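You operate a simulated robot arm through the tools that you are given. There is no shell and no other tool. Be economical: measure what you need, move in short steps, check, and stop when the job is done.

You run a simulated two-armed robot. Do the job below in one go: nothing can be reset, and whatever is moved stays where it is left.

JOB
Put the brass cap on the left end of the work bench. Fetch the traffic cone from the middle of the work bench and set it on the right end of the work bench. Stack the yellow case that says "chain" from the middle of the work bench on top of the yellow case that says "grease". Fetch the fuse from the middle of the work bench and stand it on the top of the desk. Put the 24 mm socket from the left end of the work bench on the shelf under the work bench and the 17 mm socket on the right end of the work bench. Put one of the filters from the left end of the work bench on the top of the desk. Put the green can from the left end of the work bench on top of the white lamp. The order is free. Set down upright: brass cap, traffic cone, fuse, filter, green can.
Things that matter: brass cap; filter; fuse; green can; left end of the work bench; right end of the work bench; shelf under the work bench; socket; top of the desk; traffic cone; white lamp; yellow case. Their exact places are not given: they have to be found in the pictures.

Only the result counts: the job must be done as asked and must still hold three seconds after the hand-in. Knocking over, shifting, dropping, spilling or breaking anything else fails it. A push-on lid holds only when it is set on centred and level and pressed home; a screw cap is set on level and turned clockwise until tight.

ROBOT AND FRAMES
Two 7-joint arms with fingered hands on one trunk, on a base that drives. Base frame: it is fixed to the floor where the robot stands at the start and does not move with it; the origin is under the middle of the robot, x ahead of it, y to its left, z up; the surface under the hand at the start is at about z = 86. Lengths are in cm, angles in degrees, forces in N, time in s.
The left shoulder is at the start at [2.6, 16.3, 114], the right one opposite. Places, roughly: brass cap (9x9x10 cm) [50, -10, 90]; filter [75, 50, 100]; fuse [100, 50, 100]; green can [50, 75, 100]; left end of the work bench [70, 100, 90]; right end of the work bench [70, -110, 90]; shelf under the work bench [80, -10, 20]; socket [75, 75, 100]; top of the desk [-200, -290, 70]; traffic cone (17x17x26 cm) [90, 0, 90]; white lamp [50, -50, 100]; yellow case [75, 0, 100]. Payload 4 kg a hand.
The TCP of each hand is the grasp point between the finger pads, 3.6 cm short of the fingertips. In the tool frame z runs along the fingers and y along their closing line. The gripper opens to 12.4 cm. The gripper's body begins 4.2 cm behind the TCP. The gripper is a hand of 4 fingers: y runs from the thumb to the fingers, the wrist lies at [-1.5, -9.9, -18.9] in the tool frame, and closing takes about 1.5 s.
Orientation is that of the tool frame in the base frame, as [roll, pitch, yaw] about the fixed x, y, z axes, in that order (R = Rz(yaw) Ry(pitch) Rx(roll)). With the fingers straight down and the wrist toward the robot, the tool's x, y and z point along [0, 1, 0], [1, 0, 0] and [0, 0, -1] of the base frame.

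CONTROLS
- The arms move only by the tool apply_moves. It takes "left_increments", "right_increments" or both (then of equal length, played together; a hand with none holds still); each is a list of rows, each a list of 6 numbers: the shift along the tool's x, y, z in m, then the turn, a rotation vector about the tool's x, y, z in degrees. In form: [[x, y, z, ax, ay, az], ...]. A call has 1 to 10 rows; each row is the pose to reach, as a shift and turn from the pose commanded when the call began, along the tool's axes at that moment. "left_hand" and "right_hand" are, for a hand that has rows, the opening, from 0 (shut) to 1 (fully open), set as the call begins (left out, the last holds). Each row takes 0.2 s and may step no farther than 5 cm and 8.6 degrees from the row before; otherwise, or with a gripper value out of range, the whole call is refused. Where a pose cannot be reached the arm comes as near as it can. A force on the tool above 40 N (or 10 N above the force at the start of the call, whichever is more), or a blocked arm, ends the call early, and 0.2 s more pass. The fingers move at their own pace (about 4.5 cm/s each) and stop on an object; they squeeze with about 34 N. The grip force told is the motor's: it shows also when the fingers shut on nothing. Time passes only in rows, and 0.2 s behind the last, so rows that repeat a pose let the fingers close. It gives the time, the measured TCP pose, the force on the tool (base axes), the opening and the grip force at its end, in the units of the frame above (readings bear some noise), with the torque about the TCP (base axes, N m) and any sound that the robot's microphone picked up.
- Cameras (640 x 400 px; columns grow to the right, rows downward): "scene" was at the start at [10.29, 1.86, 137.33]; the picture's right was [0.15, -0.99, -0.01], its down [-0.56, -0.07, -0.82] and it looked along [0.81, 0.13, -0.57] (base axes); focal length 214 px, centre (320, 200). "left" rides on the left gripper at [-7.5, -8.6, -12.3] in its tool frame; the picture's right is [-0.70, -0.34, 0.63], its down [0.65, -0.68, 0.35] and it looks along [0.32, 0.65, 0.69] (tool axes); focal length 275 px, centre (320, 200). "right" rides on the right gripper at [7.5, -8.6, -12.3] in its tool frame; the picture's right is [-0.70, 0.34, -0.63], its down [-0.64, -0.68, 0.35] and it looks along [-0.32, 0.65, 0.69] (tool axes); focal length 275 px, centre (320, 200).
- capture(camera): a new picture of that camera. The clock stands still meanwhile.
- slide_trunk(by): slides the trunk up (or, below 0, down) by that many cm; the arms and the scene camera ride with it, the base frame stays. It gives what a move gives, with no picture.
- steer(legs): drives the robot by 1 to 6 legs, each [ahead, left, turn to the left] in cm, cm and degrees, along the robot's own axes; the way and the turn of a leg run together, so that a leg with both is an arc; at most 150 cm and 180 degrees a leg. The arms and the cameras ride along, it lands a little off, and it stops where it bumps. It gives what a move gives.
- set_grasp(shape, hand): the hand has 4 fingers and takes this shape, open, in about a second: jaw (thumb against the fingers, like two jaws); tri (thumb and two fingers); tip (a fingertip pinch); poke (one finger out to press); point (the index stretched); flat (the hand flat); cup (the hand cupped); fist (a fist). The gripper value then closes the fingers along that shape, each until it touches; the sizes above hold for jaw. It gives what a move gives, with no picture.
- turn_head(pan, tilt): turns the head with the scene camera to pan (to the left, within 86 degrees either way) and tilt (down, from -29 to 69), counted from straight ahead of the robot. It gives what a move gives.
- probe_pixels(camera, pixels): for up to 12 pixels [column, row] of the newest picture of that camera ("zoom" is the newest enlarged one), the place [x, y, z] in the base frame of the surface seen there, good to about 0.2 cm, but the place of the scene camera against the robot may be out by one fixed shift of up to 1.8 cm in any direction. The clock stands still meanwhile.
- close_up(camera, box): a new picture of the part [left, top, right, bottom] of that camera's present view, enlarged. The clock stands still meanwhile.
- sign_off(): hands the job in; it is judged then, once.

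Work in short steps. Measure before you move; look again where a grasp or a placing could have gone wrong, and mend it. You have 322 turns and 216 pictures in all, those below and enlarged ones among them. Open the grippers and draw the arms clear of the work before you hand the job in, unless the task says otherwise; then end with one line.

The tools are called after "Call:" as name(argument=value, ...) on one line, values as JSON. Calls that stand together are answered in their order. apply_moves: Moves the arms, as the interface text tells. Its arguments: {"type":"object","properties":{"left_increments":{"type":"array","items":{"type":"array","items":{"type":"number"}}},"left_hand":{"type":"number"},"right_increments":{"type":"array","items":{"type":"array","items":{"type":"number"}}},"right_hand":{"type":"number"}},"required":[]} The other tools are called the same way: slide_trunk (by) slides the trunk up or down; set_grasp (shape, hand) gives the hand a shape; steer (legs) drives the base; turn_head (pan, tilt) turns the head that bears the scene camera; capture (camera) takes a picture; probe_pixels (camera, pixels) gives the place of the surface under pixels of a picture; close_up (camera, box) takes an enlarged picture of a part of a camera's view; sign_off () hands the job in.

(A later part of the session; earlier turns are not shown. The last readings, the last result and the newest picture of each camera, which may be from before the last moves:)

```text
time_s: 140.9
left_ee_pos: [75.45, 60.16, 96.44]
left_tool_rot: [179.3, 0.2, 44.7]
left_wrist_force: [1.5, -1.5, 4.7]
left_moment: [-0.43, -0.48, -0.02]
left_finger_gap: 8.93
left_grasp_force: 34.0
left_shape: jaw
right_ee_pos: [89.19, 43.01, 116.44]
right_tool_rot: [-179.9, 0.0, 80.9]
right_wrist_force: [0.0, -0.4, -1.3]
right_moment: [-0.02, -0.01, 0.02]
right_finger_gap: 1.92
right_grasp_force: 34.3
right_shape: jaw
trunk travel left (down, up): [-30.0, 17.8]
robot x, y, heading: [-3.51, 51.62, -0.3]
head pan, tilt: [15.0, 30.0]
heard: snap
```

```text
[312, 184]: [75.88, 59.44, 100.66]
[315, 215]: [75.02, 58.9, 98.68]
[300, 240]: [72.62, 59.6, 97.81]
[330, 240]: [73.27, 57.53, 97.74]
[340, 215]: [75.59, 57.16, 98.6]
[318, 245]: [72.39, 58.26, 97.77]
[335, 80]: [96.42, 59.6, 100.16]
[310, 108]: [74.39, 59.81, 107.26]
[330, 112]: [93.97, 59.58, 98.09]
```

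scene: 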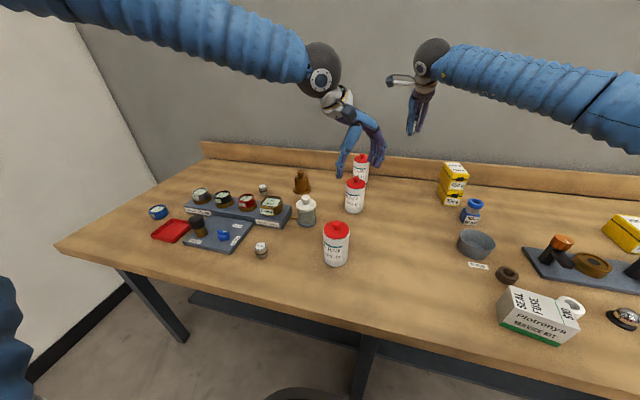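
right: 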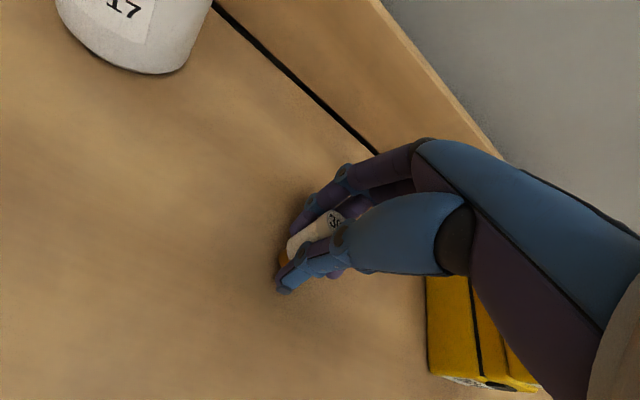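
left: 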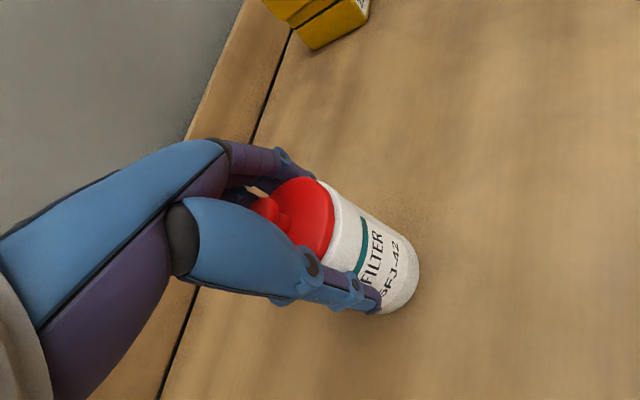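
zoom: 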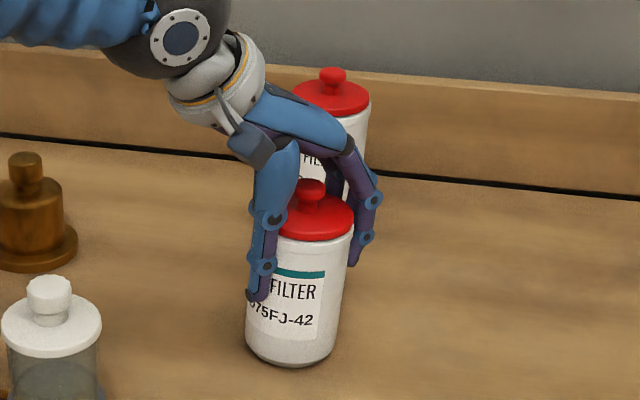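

Heights are essentially unchanged; the lid may have been loosened by the squeeze, so I'll press it home after placing. Lift slowly and watch.

Call:
apply_moves(left_increments=[[0, 0, -0.01, 0, 0, 0], [0, 0, -0.03, 0, 0, 0], [0, 0, -0.06, 0, 0, 0], [0, 0, -0.1, 0, 0, 0], [0, 0, -0.14, 0, 0, 0], [0, 0, -0.17, 0, 0, 0]])

Call:
capture(camera="left")

Call:
close_up(camera="scene", box=[310, 70, 410, 160])

```text
time_s: 142.3
left_ee_pos: [75.43, 60.43, 113.39]
left_tool_rot: [179.3, 0.3, 44.7]
left_wrist_force: [-0.1, 0.1, -5.0]
left_moment: [0.04, 0.09, -0.01]
left_finger_gap: 8.91
left_grasp_force: 34.2
left_shape: jaw
right_ee_pos: [89.15, 43.04, 116.5]
right_tool_rot: [-179.9, 0.0, 80.9]
right_wrist_force: [-0.3, 0.0, -0.3]
right_moment: [0.02, -0.01, -0.03]
right_finger_gap: 1.93
right_grasp_force: 33.9
right_shape: jaw
trunk travel left (down, up): [-30.0, 17.8]
robot x, y, heading: [-3.38, 51.51, 0.0]
head pan, tilt: [15.0, 30.0]
```

```text
94 pictures are left
```

left: 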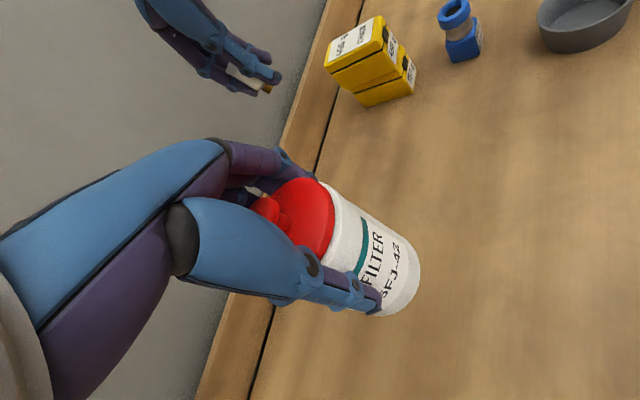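

```text
4.44 times, centred on (360, 115) of scene
```

zoom: 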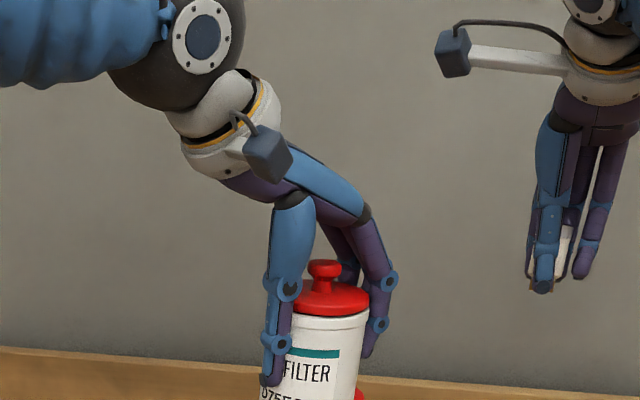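

Held well. Before driving, back up 40 cm and look around toward the desk (right-rear).

Call:
steer(legs=[[-40, 0, 0]])

Call:
turn_head(pan=-86, tilt=15)

Call:
capture(camera="scene")

```text
time_s: 144.8
left_ee_pos: [35.3, 60.95, 113.49]
left_tool_rot: [179.4, 0.3, 45.1]
left_wrist_force: [-0.3, -0.4, -5.4]
left_moment: [0.04, 0.02, 0.0]
left_finger_gap: 8.98
left_grasp_force: 33.8
left_shape: jaw
right_ee_pos: [49.26, 43.68, 116.38]
right_tool_rot: [-179.9, 0.0, 81.3]
right_wrist_force: [-0.4, 0.5, 0.7]
right_moment: [-0.02, 0.0, 0.0]
right_finger_gap: 1.94
right_grasp_force: 34.0
right_shape: jaw
trunk travel left (down, up): [-30.0, 17.8]
robot x, y, heading: [-43.32, 51.85, 0.4]
head pan, tilt: [15.0, 30.0]
```

```text
time_s: 146.6
left_ee_pos: [35.33, 60.86, 113.32]
left_tool_rot: [179.3, 0.3, 45.1]
left_wrist_force: [0.1, -1.0, -6.4]
left_moment: [0.03, 0.01, -0.02]
left_finger_gap: 8.92
left_grasp_force: 34.1
left_shape: jaw
right_ee_pos: [49.32, 43.61, 116.41]
right_tool_rot: [-179.9, 0.1, 81.3]
right_wrist_force: [-0.4, 0.0, 1.0]
right_moment: [0.01, -0.01, 0.01]
right_finger_gap: 1.92
right_grasp_force: 34.0
right_shape: jaw
trunk travel left (down, up): [-30.0, 17.8]
robot x, y, heading: [-43.54, 51.62, 0.3]
head pan, tilt: [-85.9, 15.0]
```

```text
92 pictures are left
```

scene: 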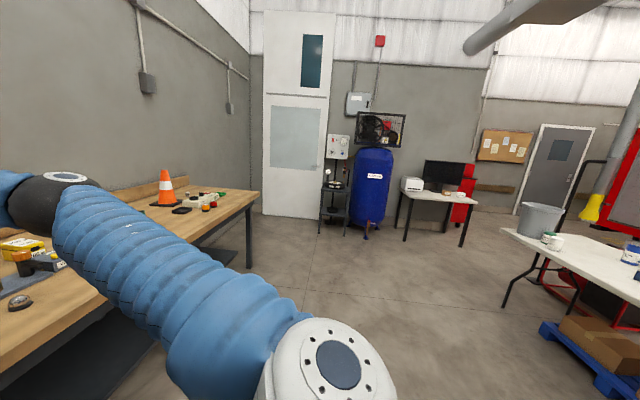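

A desk with monitor/printer appears at (440,195), and another white table at right. Probe both.

Call:
probe_pixels(camera="scene", pixels=[[430, 195], [400, 196], [472, 205], [460, 245], [404, 238], [560, 265], [505, 235], [345, 240], [370, 235], [440, 280], [620, 290], [450, 170]])

Call:
close_up(camera="scene", box=[380, 140, 500, 250])

```text
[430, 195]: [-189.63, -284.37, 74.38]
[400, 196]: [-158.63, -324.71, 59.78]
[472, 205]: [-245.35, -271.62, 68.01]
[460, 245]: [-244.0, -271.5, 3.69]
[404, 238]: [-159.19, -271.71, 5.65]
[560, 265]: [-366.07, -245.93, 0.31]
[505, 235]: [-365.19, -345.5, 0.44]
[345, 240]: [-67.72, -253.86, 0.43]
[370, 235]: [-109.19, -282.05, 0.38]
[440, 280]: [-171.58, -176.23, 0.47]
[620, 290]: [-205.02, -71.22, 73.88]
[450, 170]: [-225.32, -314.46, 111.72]
```

```text
3.64 times, centred on (440, 195) of scene
```

zoom: 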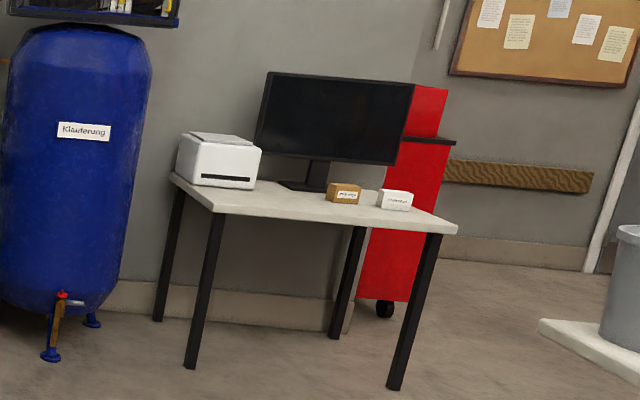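

The desk: top z≈74, front edge along y≈-270 from x≈-158 to -246, facing +y. Back up 35 cm more and turn right 90°, then look.

Call:
steer(legs=[[-35, 0, 0], [0, 0, -90]])

Call:
turn_head(pan=-25, tilt=20)

Call:
capture(camera="scene")

```text
time_s: 152.6
left_ee_pos: [-68.16, -27.19, 113.34]
left_tool_rot: [179.5, 0.4, -44.5]
left_wrist_force: [-0.4, 0.6, -5.7]
left_moment: [0.08, -0.01, 0.04]
left_finger_gap: 8.9
left_grasp_force: 33.6
left_shape: jaw
right_ee_pos: [-85.36, -41.1, 116.4]
right_tool_rot: [-179.9, 0.0, -8.4]
right_wrist_force: [-0.1, 0.4, -0.4]
right_moment: [-0.02, -0.02, 0.0]
right_finger_gap: 1.89
right_grasp_force: 33.7
right_shape: jaw
trunk travel left (down, up): [-30.0, 17.8]
robot x, y, heading: [-78.04, 51.11, -89.2]
head pan, tilt: [-85.9, 15.0]
```

```text
time_s: 153.9
left_ee_pos: [-68.21, -27.16, 113.26]
left_tool_rot: [179.3, 0.3, -44.6]
left_wrist_force: [0.0, 0.7, -6.0]
left_moment: [0.1, -0.03, -0.06]
left_finger_gap: 8.9
left_grasp_force: 33.6
left_shape: jaw
right_ee_pos: [-85.28, -41.16, 116.43]
right_tool_rot: [-180.0, 0.0, -8.4]
right_wrist_force: [-0.4, 0.1, -0.5]
right_moment: [-0.01, -0.01, 0.01]
right_finger_gap: 1.86
right_grasp_force: 34.5
right_shape: jaw
trunk travel left (down, up): [-30.0, 17.8]
robot x, y, heading: [-78.22, 51.85, -89.5]
head pan, tilt: [-25.0, 20.0]
```

```text
90 pictures are left
```

scene: 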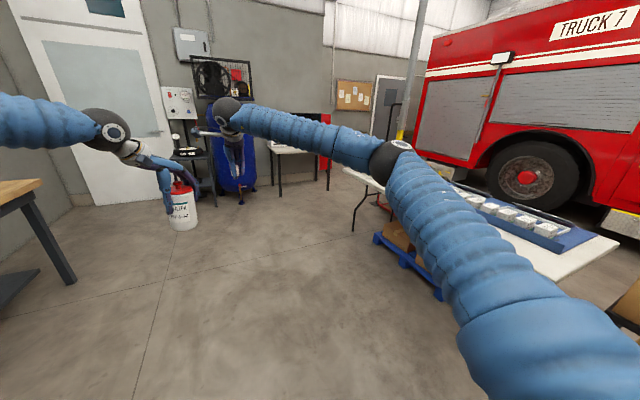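

Probe the white table's edges and the floor ahead to plan a route.

Call:
probe_pixels(camera="scene", pixels=[[350, 172], [356, 222], [380, 240], [440, 292], [615, 250], [545, 275], [325, 185], [281, 190], [250, 250], [330, 240], [192, 200], [300, 150]])

```text
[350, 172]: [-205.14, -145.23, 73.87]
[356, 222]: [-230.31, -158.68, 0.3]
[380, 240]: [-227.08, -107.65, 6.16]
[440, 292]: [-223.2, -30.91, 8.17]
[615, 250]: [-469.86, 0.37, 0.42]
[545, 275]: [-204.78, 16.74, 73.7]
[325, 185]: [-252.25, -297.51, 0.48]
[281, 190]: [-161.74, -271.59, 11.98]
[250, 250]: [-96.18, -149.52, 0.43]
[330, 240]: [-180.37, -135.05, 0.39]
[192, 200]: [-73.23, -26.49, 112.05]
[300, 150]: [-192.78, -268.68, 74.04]
```

Table front edge is x≈-205 with its near corner at y≈-150. First shift right to x≈-140, then drive ahead; probe the tank and cart positions first.

Call:
probe_pixels(camera="scene", pixels=[[250, 140], [265, 160], [255, 190], [200, 180], [185, 155], [215, 150], [270, 150], [210, 75]])

Call:
steer(legs=[[0, -62, 0], [100, 0, 0]])

Call:
turn_head(pan=-10, tilt=25)

Call:
capture(camera="scene")

```text
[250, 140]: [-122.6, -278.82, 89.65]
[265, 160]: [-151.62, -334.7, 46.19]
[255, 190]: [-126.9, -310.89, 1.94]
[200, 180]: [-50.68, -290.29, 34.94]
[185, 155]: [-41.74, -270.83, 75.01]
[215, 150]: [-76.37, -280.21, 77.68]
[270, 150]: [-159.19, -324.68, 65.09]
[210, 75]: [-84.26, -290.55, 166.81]
```

```text
time_s: 162.2
left_ee_pos: [-134.52, -128.13, 113.3]
left_tool_rot: [179.3, 0.3, -46.8]
left_wrist_force: [-0.5, -0.2, -6.5]
left_moment: [0.07, -0.05, 0.02]
left_finger_gap: 8.88
left_grasp_force: 34.1
left_shape: jaw
right_ee_pos: [-152.27, -141.57, 116.44]
right_tool_rot: [-179.8, 0.0, -10.7]
right_wrist_force: [0.4, -0.6, 0.2]
right_moment: [0.02, -0.04, 0.02]
right_finger_gap: 1.87
right_grasp_force: 34.0
right_shape: jaw
trunk travel left (down, up): [-30.0, 17.8]
robot x, y, heading: [-141.11, -49.29, -91.7]
head pan, tilt: [-25.0, 20.0]
```

```text
time_s: 163.0
left_ee_pos: [-134.6, -128.17, 113.38]
left_tool_rot: [179.4, 0.3, -46.7]
left_wrist_force: [-0.5, 0.7, -6.0]
left_moment: [0.06, -0.03, 0.03]
left_finger_gap: 8.88
left_grasp_force: 33.7
left_shape: jaw
right_ee_pos: [-152.19, -141.46, 116.3]
right_tool_rot: [-179.9, 0.0, -10.6]
right_wrist_force: [0.2, -0.8, -0.5]
right_moment: [-0.03, 0.02, -0.02]
right_finger_gap: 1.89
right_grasp_force: 34.1
right_shape: jaw
trunk travel left (down, up): [-30.0, 17.8]
robot x, y, heading: [-141.27, -49.18, -92.0]
head pan, tilt: [-10.0, 25.0]
```

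```text
89 pictures are left
```

scene: 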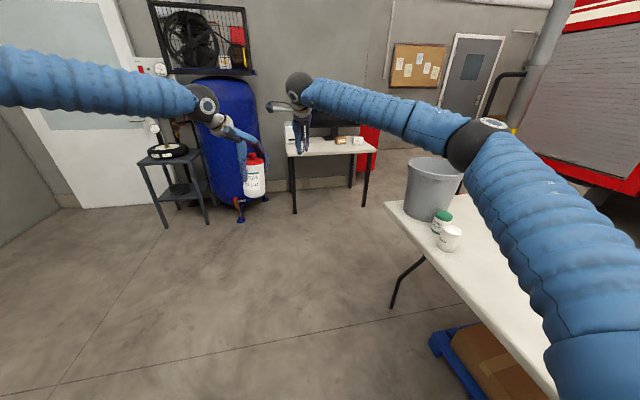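

Check clearance between the right elbow and the bucket/table corner.

Call:
probe_pixels(camera="scene", pixels=[[478, 140], [510, 230], [560, 300], [408, 180], [432, 165], [395, 205], [240, 120], [255, 160], [320, 148], [365, 148]])

```text
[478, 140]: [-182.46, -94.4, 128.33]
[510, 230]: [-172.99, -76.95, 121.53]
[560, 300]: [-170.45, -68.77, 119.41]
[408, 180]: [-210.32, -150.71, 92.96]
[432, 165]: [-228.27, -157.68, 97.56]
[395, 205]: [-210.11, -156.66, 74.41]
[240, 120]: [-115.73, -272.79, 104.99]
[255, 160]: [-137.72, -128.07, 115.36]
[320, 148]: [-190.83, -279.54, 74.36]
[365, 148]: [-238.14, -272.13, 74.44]
```

Elbow is above the bucket (z 128 vs 98). Drive ahead 118, then right 32, straightening the heading by 2°.

Call:
steer(legs=[[0, 0, 1.8], [118, 0, 0], [0, -32, 0]])

Call:
capture(camera="scene")

```text
time_s: 171.0
left_ee_pos: [-165.08, -244.8, 113.27]
left_tool_rot: [179.4, 0.3, -45.5]
left_wrist_force: [1.4, 0.2, -5.8]
left_moment: [0.04, -0.03, -0.02]
left_finger_gap: 8.87
left_grasp_force: 33.9
left_shape: jaw
right_ee_pos: [-182.63, -258.34, 116.45]
right_tool_rot: [-179.9, 0.0, -9.6]
right_wrist_force: [-0.6, 0.5, -0.6]
right_moment: [0.0, 0.04, -0.04]
right_finger_gap: 1.91
right_grasp_force: 34.0
right_shape: jaw
trunk travel left (down, up): [-30.0, 17.8]
robot x, y, heading: [-173.33, -165.6, -90.3]
head pan, tilt: [-10.0, 25.0]
```

```text
88 pictures are left
```

scene: 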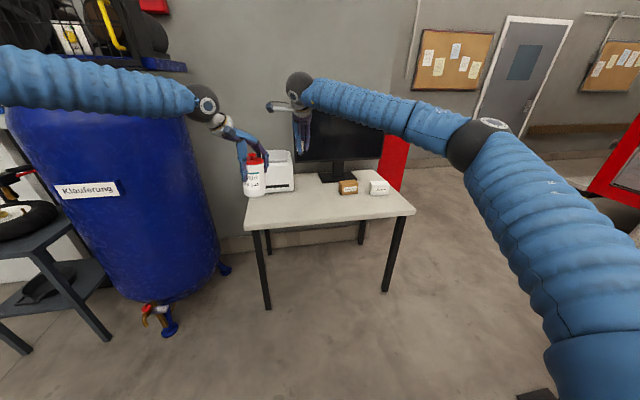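

Probe desk edges, printer, boxes and the free area.

Call:
probe_pixels(camera="scene", pixels=[[250, 225], [412, 212], [310, 212], [295, 192], [270, 192], [300, 195], [345, 196], [375, 195], [320, 185], [340, 175], [330, 200], [255, 205]])

```text
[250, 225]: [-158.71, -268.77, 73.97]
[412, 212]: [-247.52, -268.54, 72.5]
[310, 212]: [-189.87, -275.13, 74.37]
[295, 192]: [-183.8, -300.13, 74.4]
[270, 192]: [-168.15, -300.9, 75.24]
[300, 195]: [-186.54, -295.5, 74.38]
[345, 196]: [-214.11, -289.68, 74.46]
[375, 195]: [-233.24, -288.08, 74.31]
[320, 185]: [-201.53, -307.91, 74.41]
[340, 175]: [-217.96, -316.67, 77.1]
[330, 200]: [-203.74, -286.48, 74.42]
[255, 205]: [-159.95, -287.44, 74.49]
```

Desk top z≈74.4 (scene); free strip y -270…-290. Drive ahead 33 cm, then lower the trunk 12 cm.

Call:
steer(legs=[[33, 0, 0]])

Call:
slide_trunk(by=-12)

Call:
capture(camera="right")

Call:
capture(camera="left")

```text
time_s: 173.2
left_ee_pos: [-165.75, -277.32, 113.21]
left_tool_rot: [179.4, 0.4, -45.9]
left_wrist_force: [-0.1, -0.1, -5.9]
left_moment: [0.05, -0.05, 0.01]
left_finger_gap: 8.92
left_grasp_force: 34.3
left_shape: jaw
right_ee_pos: [-183.12, -290.94, 116.4]
right_tool_rot: [-179.9, -0.1, -9.7]
right_wrist_force: [-0.4, -0.8, -0.9]
right_moment: [-0.02, 0.0, 0.01]
right_finger_gap: 1.91
right_grasp_force: 33.6
right_shape: jaw
trunk travel left (down, up): [-30.0, 17.8]
robot x, y, heading: [-173.62, -198.36, -90.8]
head pan, tilt: [-10.0, 25.0]
```

```text
time_s: 174.7
left_ee_pos: [-165.68, -277.17, 101.55]
left_tool_rot: [179.3, 0.2, -45.9]
left_wrist_force: [-1.0, 0.5, -5.5]
left_moment: [0.04, -0.02, 0.01]
left_finger_gap: 8.92
left_grasp_force: 34.0
left_shape: jaw
right_ee_pos: [-183.19, -290.85, 104.59]
right_tool_rot: [-180.0, 0.0, -9.7]
right_wrist_force: [-0.1, 0.0, -0.2]
right_moment: [0.0, 0.02, -0.03]
right_finger_gap: 1.87
right_grasp_force: 33.7
right_shape: jaw
trunk travel left (down, up): [-18.0, 29.8]
robot x, y, heading: [-173.7, -198.4, -90.9]
head pan, tilt: [-10.0, 25.0]
```

```text
87 pictures are left
```

right: 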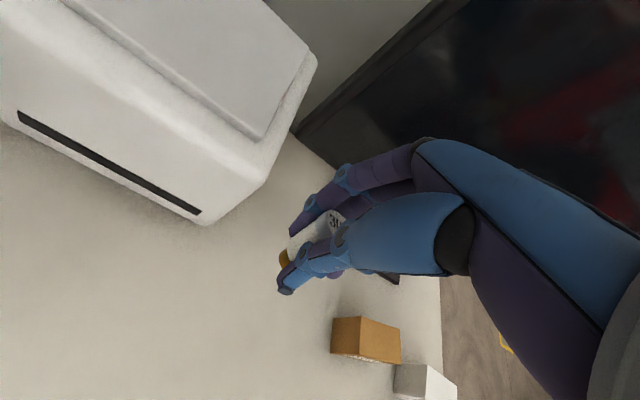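

```text
86 pictures are left
```

left: 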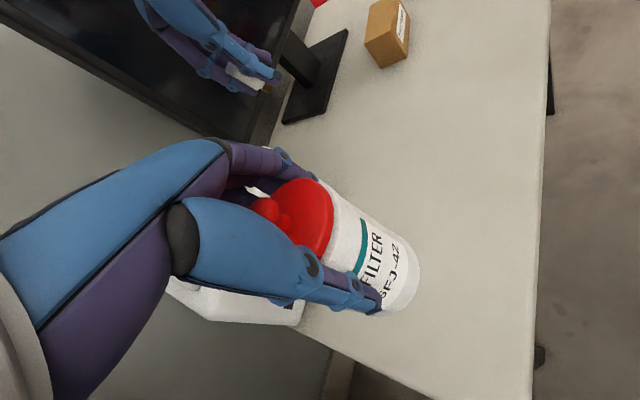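

Probe desk height and nearby objects from the right hand; zoom on the fuse for tilt.

Call:
probe_pixels(camera="right", pixels=[[205, 300], [230, 250], [205, 220], [300, 180], [335, 330], [260, 330], [200, 370]])

Call:
close_up(camera="right", box=[260, 190, 360, 300])

Call:
probe_pixels(camera="zoom", pixels=[[380, 110], [400, 130], [250, 195], [180, 215], [175, 260], [270, 165], [330, 140]])

```text
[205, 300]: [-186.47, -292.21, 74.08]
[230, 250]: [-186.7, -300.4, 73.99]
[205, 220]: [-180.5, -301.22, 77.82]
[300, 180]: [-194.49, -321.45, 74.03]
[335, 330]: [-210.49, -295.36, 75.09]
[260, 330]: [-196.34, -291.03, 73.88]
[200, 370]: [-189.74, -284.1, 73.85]
```

```text
3.64 times, centred on (310, 245) of right
```

zoom: 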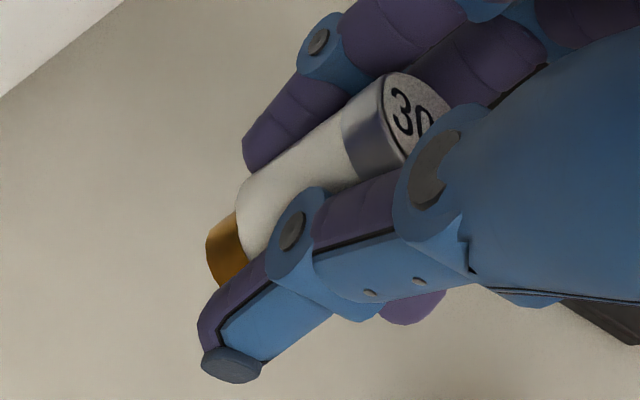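

```text
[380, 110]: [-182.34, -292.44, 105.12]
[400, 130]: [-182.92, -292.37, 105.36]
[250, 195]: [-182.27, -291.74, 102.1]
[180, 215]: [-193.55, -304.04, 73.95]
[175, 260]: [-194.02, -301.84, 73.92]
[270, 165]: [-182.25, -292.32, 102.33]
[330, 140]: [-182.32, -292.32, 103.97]
```

Fuse is vertical within ~2°; desk top z=73.95. Move it over (-190,-282) and lower toward TCP z≈80.

Call:
apply_moves(right_increments=[[-0.027, -0.025, 0, 0, 0, 0], [-0.055, -0.051, 0, 0, 0, 0], [-0.082, -0.0763, 0, 0, 0, 0], [-0.082, -0.0763, 0.05, 0, 0, 0], [-0.082, -0.0763, 0.1, 0, 0, 0], [-0.082, -0.0763, 0.15, 0, 0, 0], [-0.082, -0.0763, 0.2, 0, 0, 0], [-0.082, -0.0763, 0.24, 0, 0, 0], [-0.082, -0.0763, 0.24, 0, 0, 0]])

Call:
capture(camera="right")

```text
time_s: 176.7
left_ee_pos: [-165.79, -277.26, 101.47]
left_tool_rot: [179.3, 0.3, -45.9]
left_wrist_force: [0.2, 0.2, -5.6]
left_moment: [0.06, -0.04, 0.0]
left_finger_gap: 8.87
left_grasp_force: 34.0
left_shape: jaw
right_ee_pos: [-190.01, -282.01, 80.51]
right_tool_rot: [-179.8, 0.0, -9.7]
right_wrist_force: [0.0, -0.5, -0.4]
right_moment: [-0.01, 0.01, 0.03]
right_finger_gap: 1.88
right_grasp_force: 34.4
right_shape: jaw
trunk travel left (down, up): [-18.0, 29.8]
robot x, y, heading: [-173.89, -198.29, -90.5]
head pan, tilt: [-10.0, 25.0]
```

```text
84 pictures are left
```

right: 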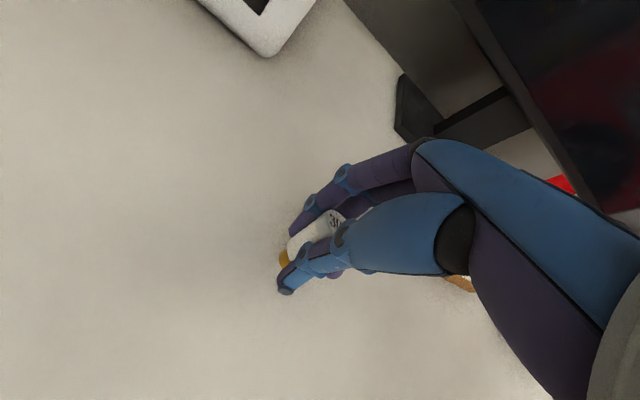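

Lower to contact in small steps.

Call:
apply_moves(right_increments=[[0, 0, 0.01, 0, 0, 0], [0, 0, 0.015, 0, 0, 0], [0, 0, 0.0175, 0, 0, 0], [0, 0, 0.019, 0, 0, 0]])

```text
time_s: 177.7
left_ee_pos: [-165.77, -277.11, 101.34]
left_tool_rot: [179.3, 0.3, -45.8]
left_wrist_force: [0.3, 0.1, -5.9]
left_moment: [0.05, -0.02, -0.03]
left_finger_gap: 8.86
left_grasp_force: 34.1
left_shape: jaw
right_ee_pos: [-190.08, -281.98, 78.72]
right_tool_rot: [-179.9, -0.1, -9.7]
right_wrist_force: [-0.8, 0.3, 2.4]
right_moment: [-0.04, 0.04, 0.02]
right_finger_gap: 1.87
right_grasp_force: 33.9
right_shape: jaw
trunk travel left (down, up): [-18.0, 29.8]
robot x, y, heading: [-173.6, -198.61, -90.7]
head pan, tilt: [-10.0, 25.0]
```

Contact at 2.4 N. Open gradually.

Call:
apply_moves(right_hand=0.25, right_increments=[[0, 0, 0.0003, 0, 0, 0], [0, 0, 0.0003, 0, 0, 0], [0, 0, 0.0003, 0, 0, 0]])

Call:
close_up(camera="right", box=[240, 190, 400, 310])

```text
time_s: 178.5
left_ee_pos: [-165.69, -277.31, 101.36]
left_tool_rot: [179.4, 0.3, -45.9]
left_wrist_force: [-0.2, -0.8, -6.1]
left_moment: [0.05, -0.02, -0.03]
left_finger_gap: 8.84
left_grasp_force: 34.3
left_shape: jaw
right_ee_pos: [-190.01, -281.95, 78.57]
right_tool_rot: [-179.9, 0.1, -9.6]
right_wrist_force: [-0.1, -0.2, 0.5]
right_moment: [-0.01, -0.01, 0.01]
right_finger_gap: 3.15
right_grasp_force: 0.1
right_shape: jaw
trunk travel left (down, up): [-18.0, 29.8]
robot x, y, heading: [-173.22, -198.61, -90.8]
head pan, tilt: [-10.0, 25.0]
```

```text
3.33 times, centred on (320, 250) of right
```

zoom: 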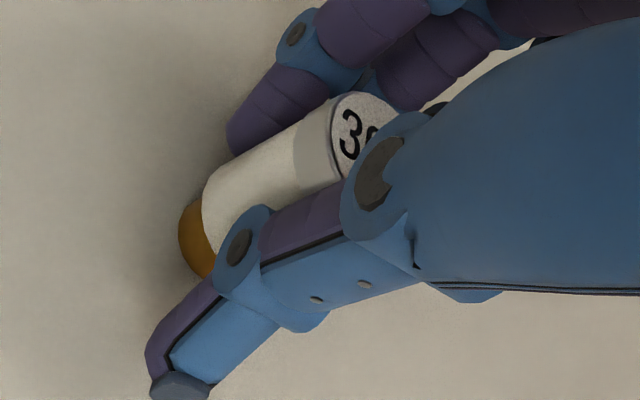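

Fuse stands. Open further and lift.

Call:
apply_moves(right_hand=0.6, right_increments=[[0, 0, 0, 0, 0, 0], [0, 0, 0, 0, 0, 0], [0, 0, 0, 0, 0, 0], [0, 0, 0, 0, 0, 0], [0, 0, -0.02, 0, 0, 0], [0, 0, -0.05, 0, 0, 0], [0, 0, -0.09, 0, 0, 0], [0, 0, -0.13, 0, 0, 0], [0, 0, -0.17, 0, 0, 0], [0, 0, -0.21, 0, 0, 0]])

Call:
capture(camera="right")

```text
time_s: 180.7
left_ee_pos: [-165.7, -277.21, 101.51]
left_tool_rot: [179.2, 0.2, -45.9]
left_wrist_force: [0.4, 0.2, -6.3]
left_moment: [0.04, -0.02, -0.02]
left_finger_gap: 8.86
left_grasp_force: 33.6
left_shape: jaw
right_ee_pos: [-190.16, -281.8, 99.45]
right_tool_rot: [-179.8, 0.1, -9.7]
right_wrist_force: [-0.5, 1.0, 0.3]
right_moment: [0.0, 0.01, 0.0]
right_finger_gap: 7.39
right_grasp_force: 0.0
right_shape: jaw
trunk travel left (down, up): [-18.0, 29.8]
robot x, y, heading: [-173.25, -198.61, -90.7]
head pan, tilt: [-10.0, 25.0]
```

```text
82 pictures are left
```

right: 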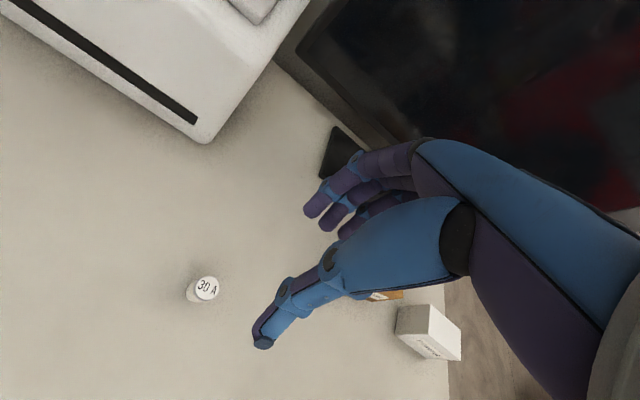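

Fuse stands upright on the desk. Now check the filter's tilt in the left hand.

Call:
close_up(camera="left", box=[230, 150, 430, 320])

Call:
probe_pixels(camera="zoom", pixels=[[300, 85], [500, 235], [310, 255], [330, 110], [480, 200], [328, 150], [345, 240], [500, 330], [270, 80], [300, 220], [240, 120]])

Call:
close_up(camera="scene", box=[220, 130, 320, 230])

```text
2.35 times, centred on (330, 235) of left
```

zoom: 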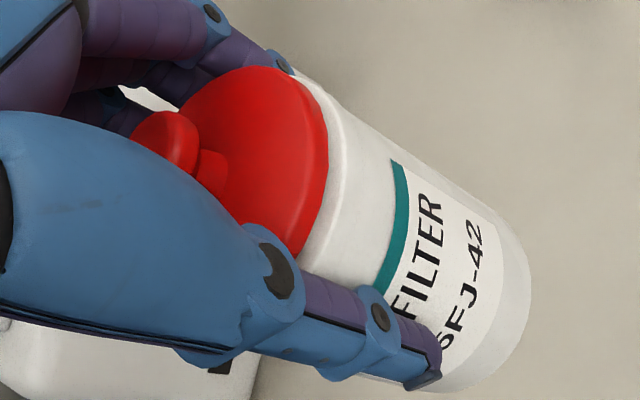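

```text
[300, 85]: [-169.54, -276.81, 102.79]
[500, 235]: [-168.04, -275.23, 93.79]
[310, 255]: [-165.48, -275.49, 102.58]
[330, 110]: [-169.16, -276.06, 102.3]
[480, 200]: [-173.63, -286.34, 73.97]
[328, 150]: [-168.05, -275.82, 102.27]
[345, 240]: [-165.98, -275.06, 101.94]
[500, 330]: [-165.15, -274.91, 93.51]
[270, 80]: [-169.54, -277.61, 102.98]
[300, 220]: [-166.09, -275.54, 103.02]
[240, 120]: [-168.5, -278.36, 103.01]
```

```text
4.00 times, centred on (270, 180) of scene
```

zoom: 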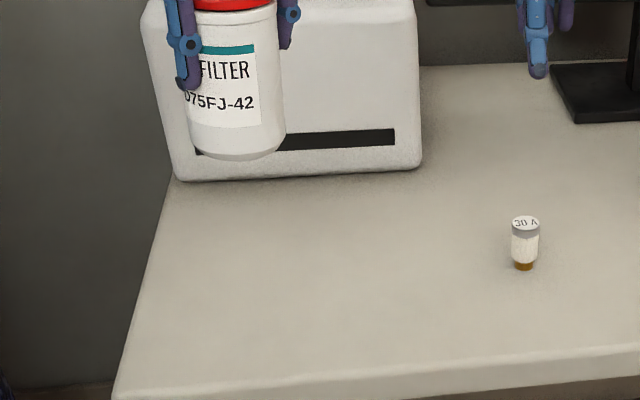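

Filter is level in the hand. Move it a little inward and lower to TCP z≈85.6.

Call:
apply_moves(left_increments=[[-0.0015, 0.02, 0, 0, 0, 0], [-0.003, 0.039, 0, 0, 0, 0], [-0.003, 0.039, 0.04, 0, 0, 0], [-0.003, 0.039, 0.08, 0, 0, 0], [-0.003, 0.039, 0.12, 0, 0, 0], [-0.003, 0.039, 0.15, 0, 0, 0], [-0.003, 0.039, 0.159, 0, 0, 0], [-0.003, 0.039, 0.159, 0, 0, 0]])

Call:
close_up(camera="scene", box=[220, 130, 320, 230])

```text
time_s: 182.5
left_ee_pos: [-168.94, -279.89, 85.38]
left_tool_rot: [179.4, 0.3, -45.9]
left_wrist_force: [0.6, -0.3, -6.8]
left_moment: [0.04, -0.03, 0.0]
left_finger_gap: 8.86
left_grasp_force: 33.6
left_shape: jaw
right_ee_pos: [-190.08, -281.95, 99.32]
right_tool_rot: [-179.9, -0.1, -9.8]
right_wrist_force: [-0.1, 0.1, -0.9]
right_moment: [0.03, 0.02, 0.01]
right_finger_gap: 7.42
right_grasp_force: 0.1
right_shape: jaw
trunk travel left (down, up): [-18.0, 29.8]
robot x, y, heading: [-173.73, -198.39, -90.5]
head pan, tilt: [-10.0, 25.0]
```

```text
4.00 times, centred on (270, 180) of scene
```

zoom: 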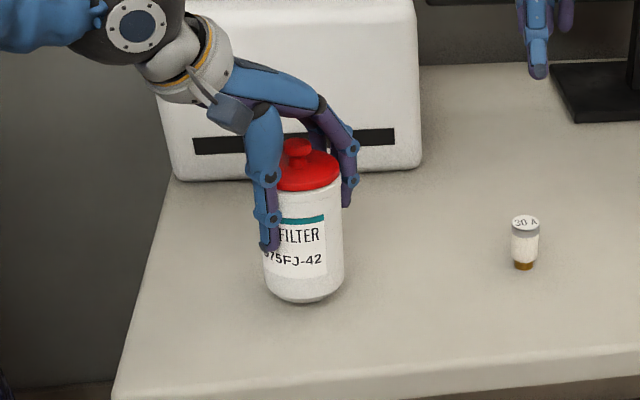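

Creep down to contact, then release.

Call:
apply_moves(left_increments=[[0, 0, 0.005, 0, 0, 0], [0, 0, 0.007, 0, 0, 0], [0, 0, 0.009, 0, 0, 0], [0, 0, 0.0105, 0, 0, 0]])

```text
time_s: 183.5
left_ee_pos: [-168.9, -279.9, 84.54]
left_tool_rot: [179.3, 0.4, -45.9]
left_wrist_force: [1.6, 0.9, 2.8]
left_moment: [-0.04, 0.04, 0.02]
left_finger_gap: 8.86
left_grasp_force: 34.0
left_shape: jaw
right_ee_pos: [-190.11, -281.77, 99.36]
right_tool_rot: [-179.9, 0.0, -9.8]
right_wrist_force: [-0.3, 0.1, 0.6]
right_moment: [0.0, 0.0, 0.0]
right_finger_gap: 7.39
right_grasp_force: 0.1
right_shape: jaw
trunk travel left (down, up): [-18.0, 29.8]
robot x, y, heading: [-173.67, -198.45, -90.4]
head pan, tilt: [-10.0, 25.0]
```

On the desk. Open and look at the lid.

Call:
apply_moves(left_hand=1, left_increments=[[0, 0, 0, 0, 0, 0], [0, 0, 0, 0, 0, 0], [0, 0, 0, 0, 0, 0], [0, 0, 0, 0, 0, 0], [0, 0, 0, 0, 0, 0]])

Call:
close_up(camera="left", box=[230, 150, 430, 320])

Call:
close_up(camera="scene", box=[240, 140, 320, 220])

```text
time_s: 184.7
left_ee_pos: [-168.88, -279.85, 84.43]
left_tool_rot: [179.4, 0.3, -45.8]
left_wrist_force: [-0.2, 0.3, -0.7]
left_moment: [0.01, 0.0, -0.02]
left_finger_gap: 12.39
left_grasp_force: 0.0
left_shape: jaw
right_ee_pos: [-190.09, -281.78, 99.38]
right_tool_rot: [-179.8, 0.0, -9.7]
right_wrist_force: [0.0, -0.1, 0.7]
right_moment: [0.0, -0.03, 0.0]
right_finger_gap: 7.42
right_grasp_force: 0.0
right_shape: jaw
trunk travel left (down, up): [-18.0, 29.8]
robot x, y, heading: [-173.99, -198.18, -90.5]
head pan, tilt: [-10.0, 25.0]
```

```text
2.35 times, centred on (330, 235) of left
```

zoom: 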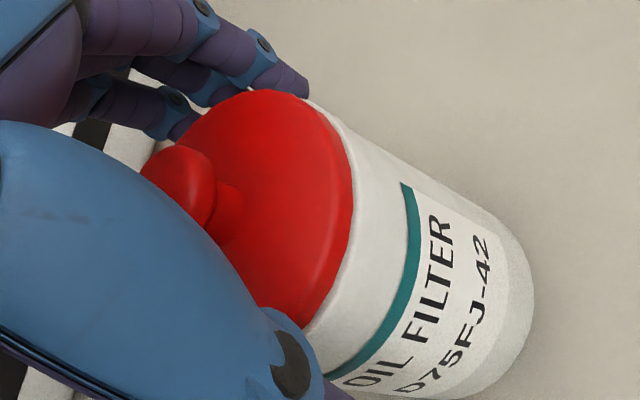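

```text
5.00 times, centred on (280, 180) of scene
```

zoom: 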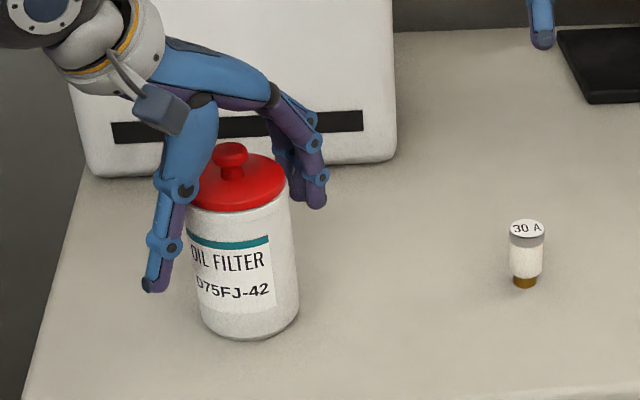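

Lid appears seated. Lift the hand clear and inspect from above.

Call:
apply_moves(left_increments=[[0, 0, -0.03, 0, 0, 0], [0, 0, -0.06, 0, 0, 0], [0, 0, -0.1, 0, 0, 0], [0, 0, -0.14, 0, 0, 0]])

Call:
capture(camera="left")

Call:
close_up(camera="scene", box=[255, 150, 305, 200])

```text
time_s: 185.7
left_ee_pos: [-168.81, -279.73, 98.74]
left_tool_rot: [179.4, 0.3, -45.9]
left_wrist_force: [0.3, -0.2, 0.8]
left_moment: [-0.02, -0.03, -0.03]
left_finger_gap: 12.35
left_grasp_force: 0.0
left_shape: jaw
right_ee_pos: [-190.21, -281.76, 99.42]
right_tool_rot: [180.0, 0.1, -9.7]
right_wrist_force: [0.5, 0.0, -1.2]
right_moment: [-0.03, -0.02, -0.01]
right_finger_gap: 7.41
right_grasp_force: 0.2
right_shape: jaw
trunk travel left (down, up): [-18.0, 29.8]
robot x, y, heading: [-173.55, -198.29, -90.9]
head pan, tilt: [-10.0, 25.0]
```

```text
76 pictures are left
```

left: 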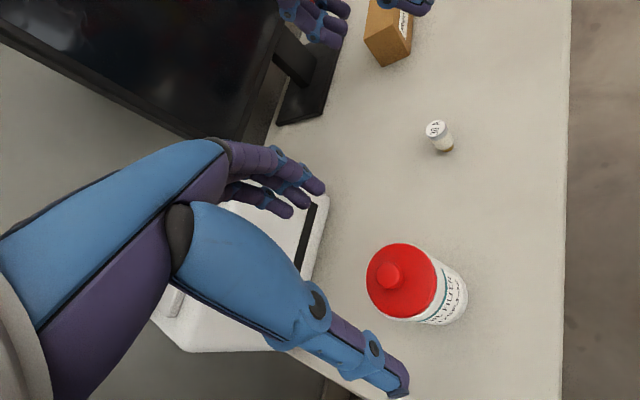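

```text
8.00 times, centred on (280, 175) of scene
```

zoom: 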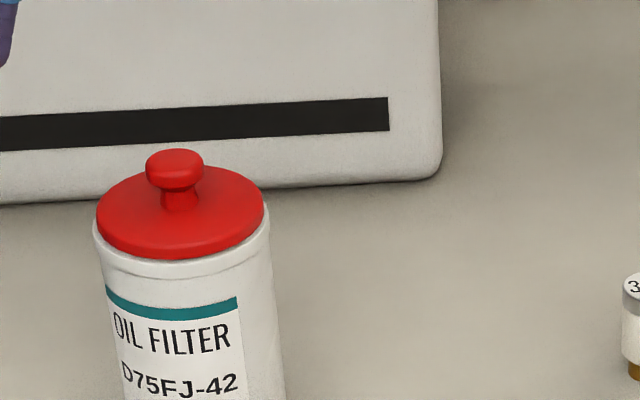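

The lid looks seated, but because of the snap I'll press it home with the closed fingertips on the knob. Probe knob and lid.

Call:
close_up(camera="left", box=[350, 230, 478, 330])

Call:
probe_pixels(camera="zoom", pixels=[[195, 225], [150, 225], [240, 225], [195, 180], [250, 100], [100, 300], [350, 200], [250, 350]])

```text
4.00 times, centred on (414, 280) of left
```

zoom: 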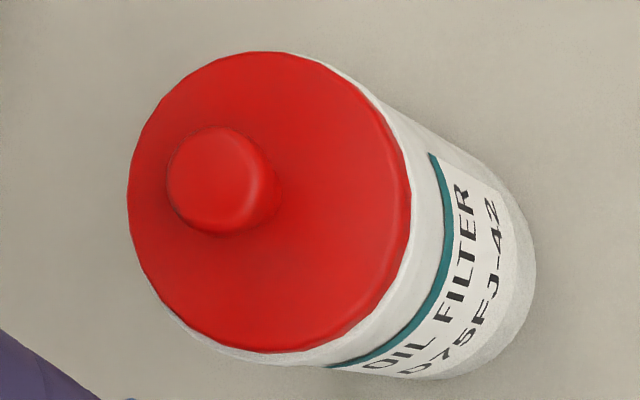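

```text
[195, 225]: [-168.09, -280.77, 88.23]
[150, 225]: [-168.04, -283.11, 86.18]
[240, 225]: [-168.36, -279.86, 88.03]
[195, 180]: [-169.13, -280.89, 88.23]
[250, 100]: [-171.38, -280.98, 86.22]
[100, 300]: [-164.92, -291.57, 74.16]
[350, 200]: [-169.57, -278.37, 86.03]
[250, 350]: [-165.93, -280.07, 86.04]
```

Lid and knob heights equal the original (14.3 / 12.1 cm), so it's seated or nearly so. Close the hand and align the fingertips above the knob for a gentle press.

Call:
apply_moves(left_hand=0, left_increments=[[0.0048, -0.0064, 0, 0, 0, 0], [0.0048, -0.0064, 0, 0, 0, 0], [0.0048, -0.0064, 0, 0, 0, 0], [0.0048, -0.0064, 0, 0, 0, 0], [0.0048, -0.0064, 0, 0, 0, 0], [0.0048, -0.0064, 0, 0, 0, 0], [0.0048, -0.0064, 0, 0, 0, 0], [0.0048, -0.0064, 0, 0, 0, 0]])

Call:
capture(camera="left")

Call:
close_up(camera="scene", box=[240, 120, 320, 200])

```text
time_s: 187.5
left_ee_pos: [-168.01, -279.67, 98.61]
left_tool_rot: [179.4, 0.3, -45.9]
left_wrist_force: [-1.0, 0.1, -0.1]
left_moment: [0.0, 0.0, 0.01]
left_finger_gap: 0.0
left_grasp_force: 22.1
left_shape: jaw
right_ee_pos: [-190.07, -281.83, 99.33]
right_tool_rot: [-179.9, 0.0, -9.8]
right_wrist_force: [-0.1, 0.5, 0.3]
right_moment: [0.03, 0.02, 0.01]
right_finger_gap: 7.4
right_grasp_force: 0.0
right_shape: jaw
trunk travel left (down, up): [-18.0, 29.8]
robot x, y, heading: [-173.76, -198.38, -90.4]
head pan, tilt: [-10.0, 25.0]
```

```text
73 pictures are left
```

left: 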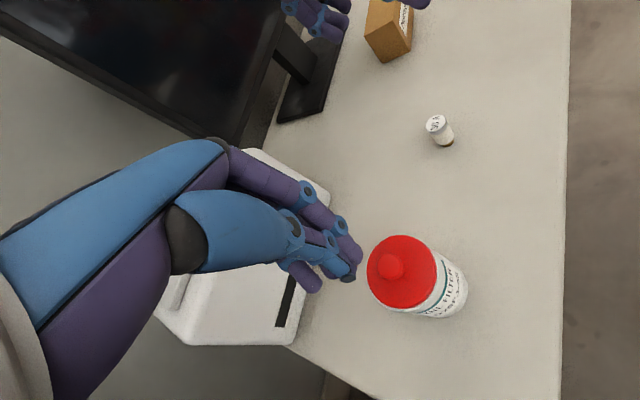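

```text
5.00 times, centred on (280, 160) of scene
```

zoom: 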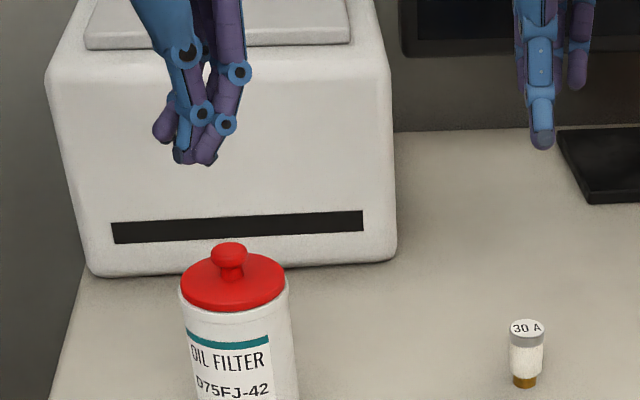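

Probe the fingertip positions relative to the knob.

Call:
probe_pixels(camera="left", pixels=[[348, 274], [356, 260], [312, 288], [390, 262], [385, 270]])

```text
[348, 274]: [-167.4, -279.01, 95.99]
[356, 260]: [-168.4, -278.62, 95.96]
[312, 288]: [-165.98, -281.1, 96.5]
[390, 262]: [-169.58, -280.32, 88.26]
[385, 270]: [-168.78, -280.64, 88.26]
```

Shift by (-1.6,-0.4) to centre fingertips over the knob, then descend in guarded steps.

Call:
apply_moves(left_increments=[[-0.0082, 0.0143, 0, 0, 0, 0], [-0.0082, 0.0143, 0.03, 0, 0, 0], [-0.0082, 0.0143, 0.055, 0, 0, 0], [-0.0082, 0.0143, 0.06, 0, 0, 0]])

Call:
close_up(camera="scene", box=[250, 140, 310, 200])

Call:
close_up(camera="left", box=[250, 200, 410, 300])

```text
time_s: 188.5
left_ee_pos: [-169.77, -280.11, 92.31]
left_tool_rot: [179.3, 0.3, -45.8]
left_wrist_force: [0.2, 0.6, 0.1]
left_moment: [0.0, -0.01, 0.01]
left_finger_gap: 0.0
left_grasp_force: 33.1
left_shape: jaw
right_ee_pos: [-190.07, -281.82, 99.34]
right_tool_rot: [-179.9, 0.0, -9.7]
right_wrist_force: [0.5, 0.0, 0.6]
right_moment: [0.01, -0.03, 0.02]
right_finger_gap: 7.4
right_grasp_force: 0.0
right_shape: jaw
trunk travel left (down, up): [-18.0, 29.8]
robot x, y, heading: [-173.87, -198.31, -90.6]
head pan, tilt: [-10.0, 25.0]
```

```text
6.67 times, centred on (280, 170) of scene
```

zoom: 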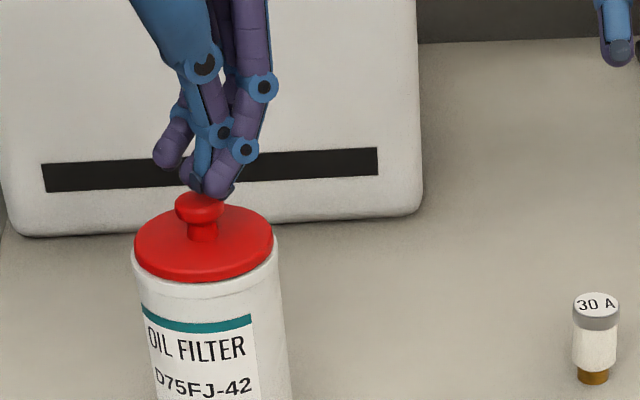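

```text
4.00 times, centred on (330, 250) of left
```

zoom: 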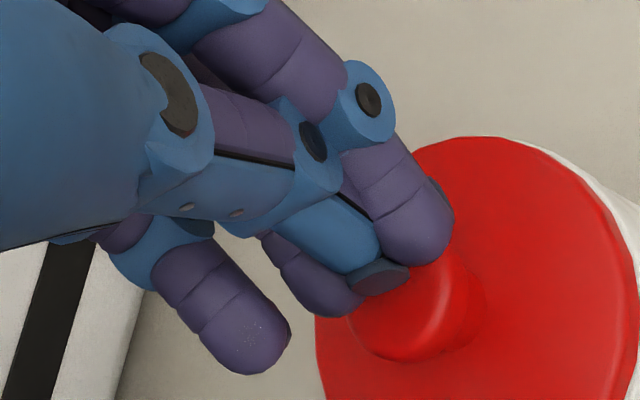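

Shift 0.5 cm back and press gently down.

Call:
apply_moves(left_increments=[[0.0035, -0.0036, 0.0, 0, 0, 0], [0.0035, -0.0036, 0.004, 0, 0, 0], [0.0035, -0.0036, 0.007, 0, 0, 0], [0.0035, -0.0036, 0.01, 0, 0, 0]])

```text
time_s: 189.5
left_ee_pos: [-169.27, -280.2, 91.69]
left_tool_rot: [179.0, 0.2, -45.9]
left_wrist_force: [-1.2, -3.0, 21.5]
left_moment: [-0.11, 0.02, 0.0]
left_finger_gap: 0.02
left_grasp_force: 34.3
left_shape: jaw
right_ee_pos: [-190.14, -281.68, 99.5]
right_tool_rot: [-180.0, 0.0, -9.7]
right_wrist_force: [0.0, -0.3, 0.5]
right_moment: [0.0, -0.02, 0.01]
right_finger_gap: 7.42
right_grasp_force: 0.1
right_shape: jaw
trunk travel left (down, up): [-18.0, 29.8]
robot x, y, heading: [-173.9, -198.3, -90.8]
head pan, tilt: [-10.0, 25.0]
```

21 N applied, no sound. Press a bit more (guard 40 N).

Call:
apply_moves(left_increments=[[0, 0, 0.003, 0, 0, 0], [0, 0, 0.006, 0, 0, 0]])

```text
time_s: 190.0
left_ee_pos: [-169.31, -280.25, 91.72]
left_tool_rot: [178.6, 0.2, -45.9]
left_wrist_force: [0.4, 2.8, 22.1]
left_moment: [0.14, -0.02, 0.02]
left_finger_gap: 0.0
left_grasp_force: 34.4
left_shape: jaw
right_ee_pos: [-190.23, -281.77, 99.36]
right_tool_rot: [-179.9, -0.1, -9.7]
right_wrist_force: [0.1, 0.2, -0.7]
right_moment: [0.01, -0.01, 0.0]
right_finger_gap: 7.43
right_grasp_force: 0.2
right_shape: jaw
trunk travel left (down, up): [-18.0, 29.8]
robot x, y, heading: [-174.03, -198.53, -90.7]
head pan, tilt: [-10.0, 25.0]
stopped in row 2 (left hand): the force on the tool passed its limit at 43 N (the readings are from after the stop); the commanded pose is now the measured one
```

Over 40 N with no snap: the lid is home. Lift off, open, and check.

Call:
apply_moves(left_increments=[[0, 0, -0.03, 0, 0, 0], [0, 0, -0.07, 0, 0, 0], [0, 0, -0.11, 0, 0, 0], [0, 0, -0.15, 0, 0, 0], [0, 0, -0.19, 0, 0, 0]])

Call:
capture(camera="left")

Call:
close_up(camera="scene", box=[240, 130, 340, 210])

```text
time_s: 191.2
left_ee_pos: [-168.89, -279.96, 110.18]
left_tool_rot: [179.0, 0.1, -45.8]
left_wrist_force: [0.4, -0.7, 0.4]
left_moment: [-0.02, 0.01, -0.02]
left_finger_gap: 0.0
left_grasp_force: 33.8
left_shape: jaw
right_ee_pos: [-190.25, -281.81, 99.33]
right_tool_rot: [-179.9, 0.0, -9.7]
right_wrist_force: [-0.8, -0.3, 0.2]
right_moment: [-0.04, 0.02, -0.01]
right_finger_gap: 7.4
right_grasp_force: 0.1
right_shape: jaw
trunk travel left (down, up): [-18.0, 29.8]
robot x, y, heading: [-173.6, -198.42, -90.6]
head pan, tilt: [-10.0, 25.0]
```

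```text
69 pictures are left
```

left: 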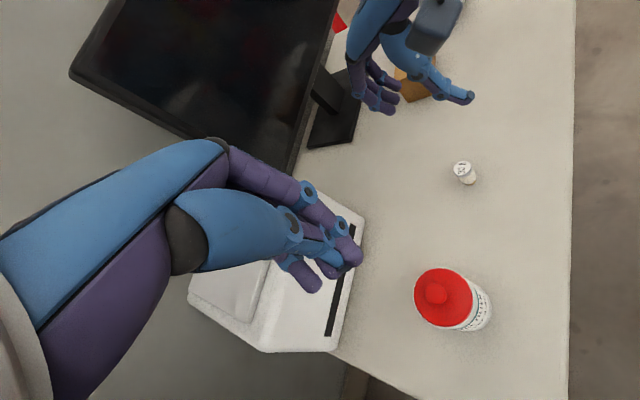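

```text
5.00 times, centred on (290, 170) of scene
```

zoom: 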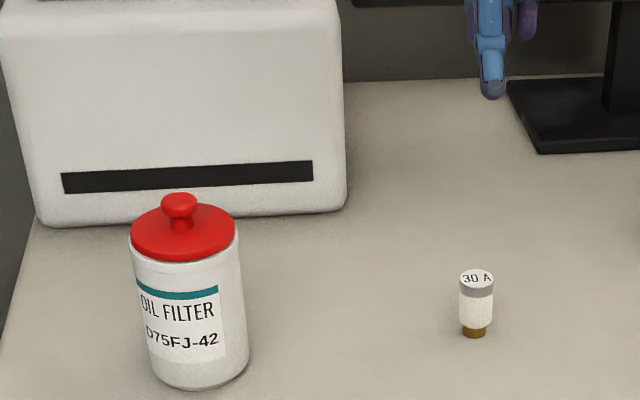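

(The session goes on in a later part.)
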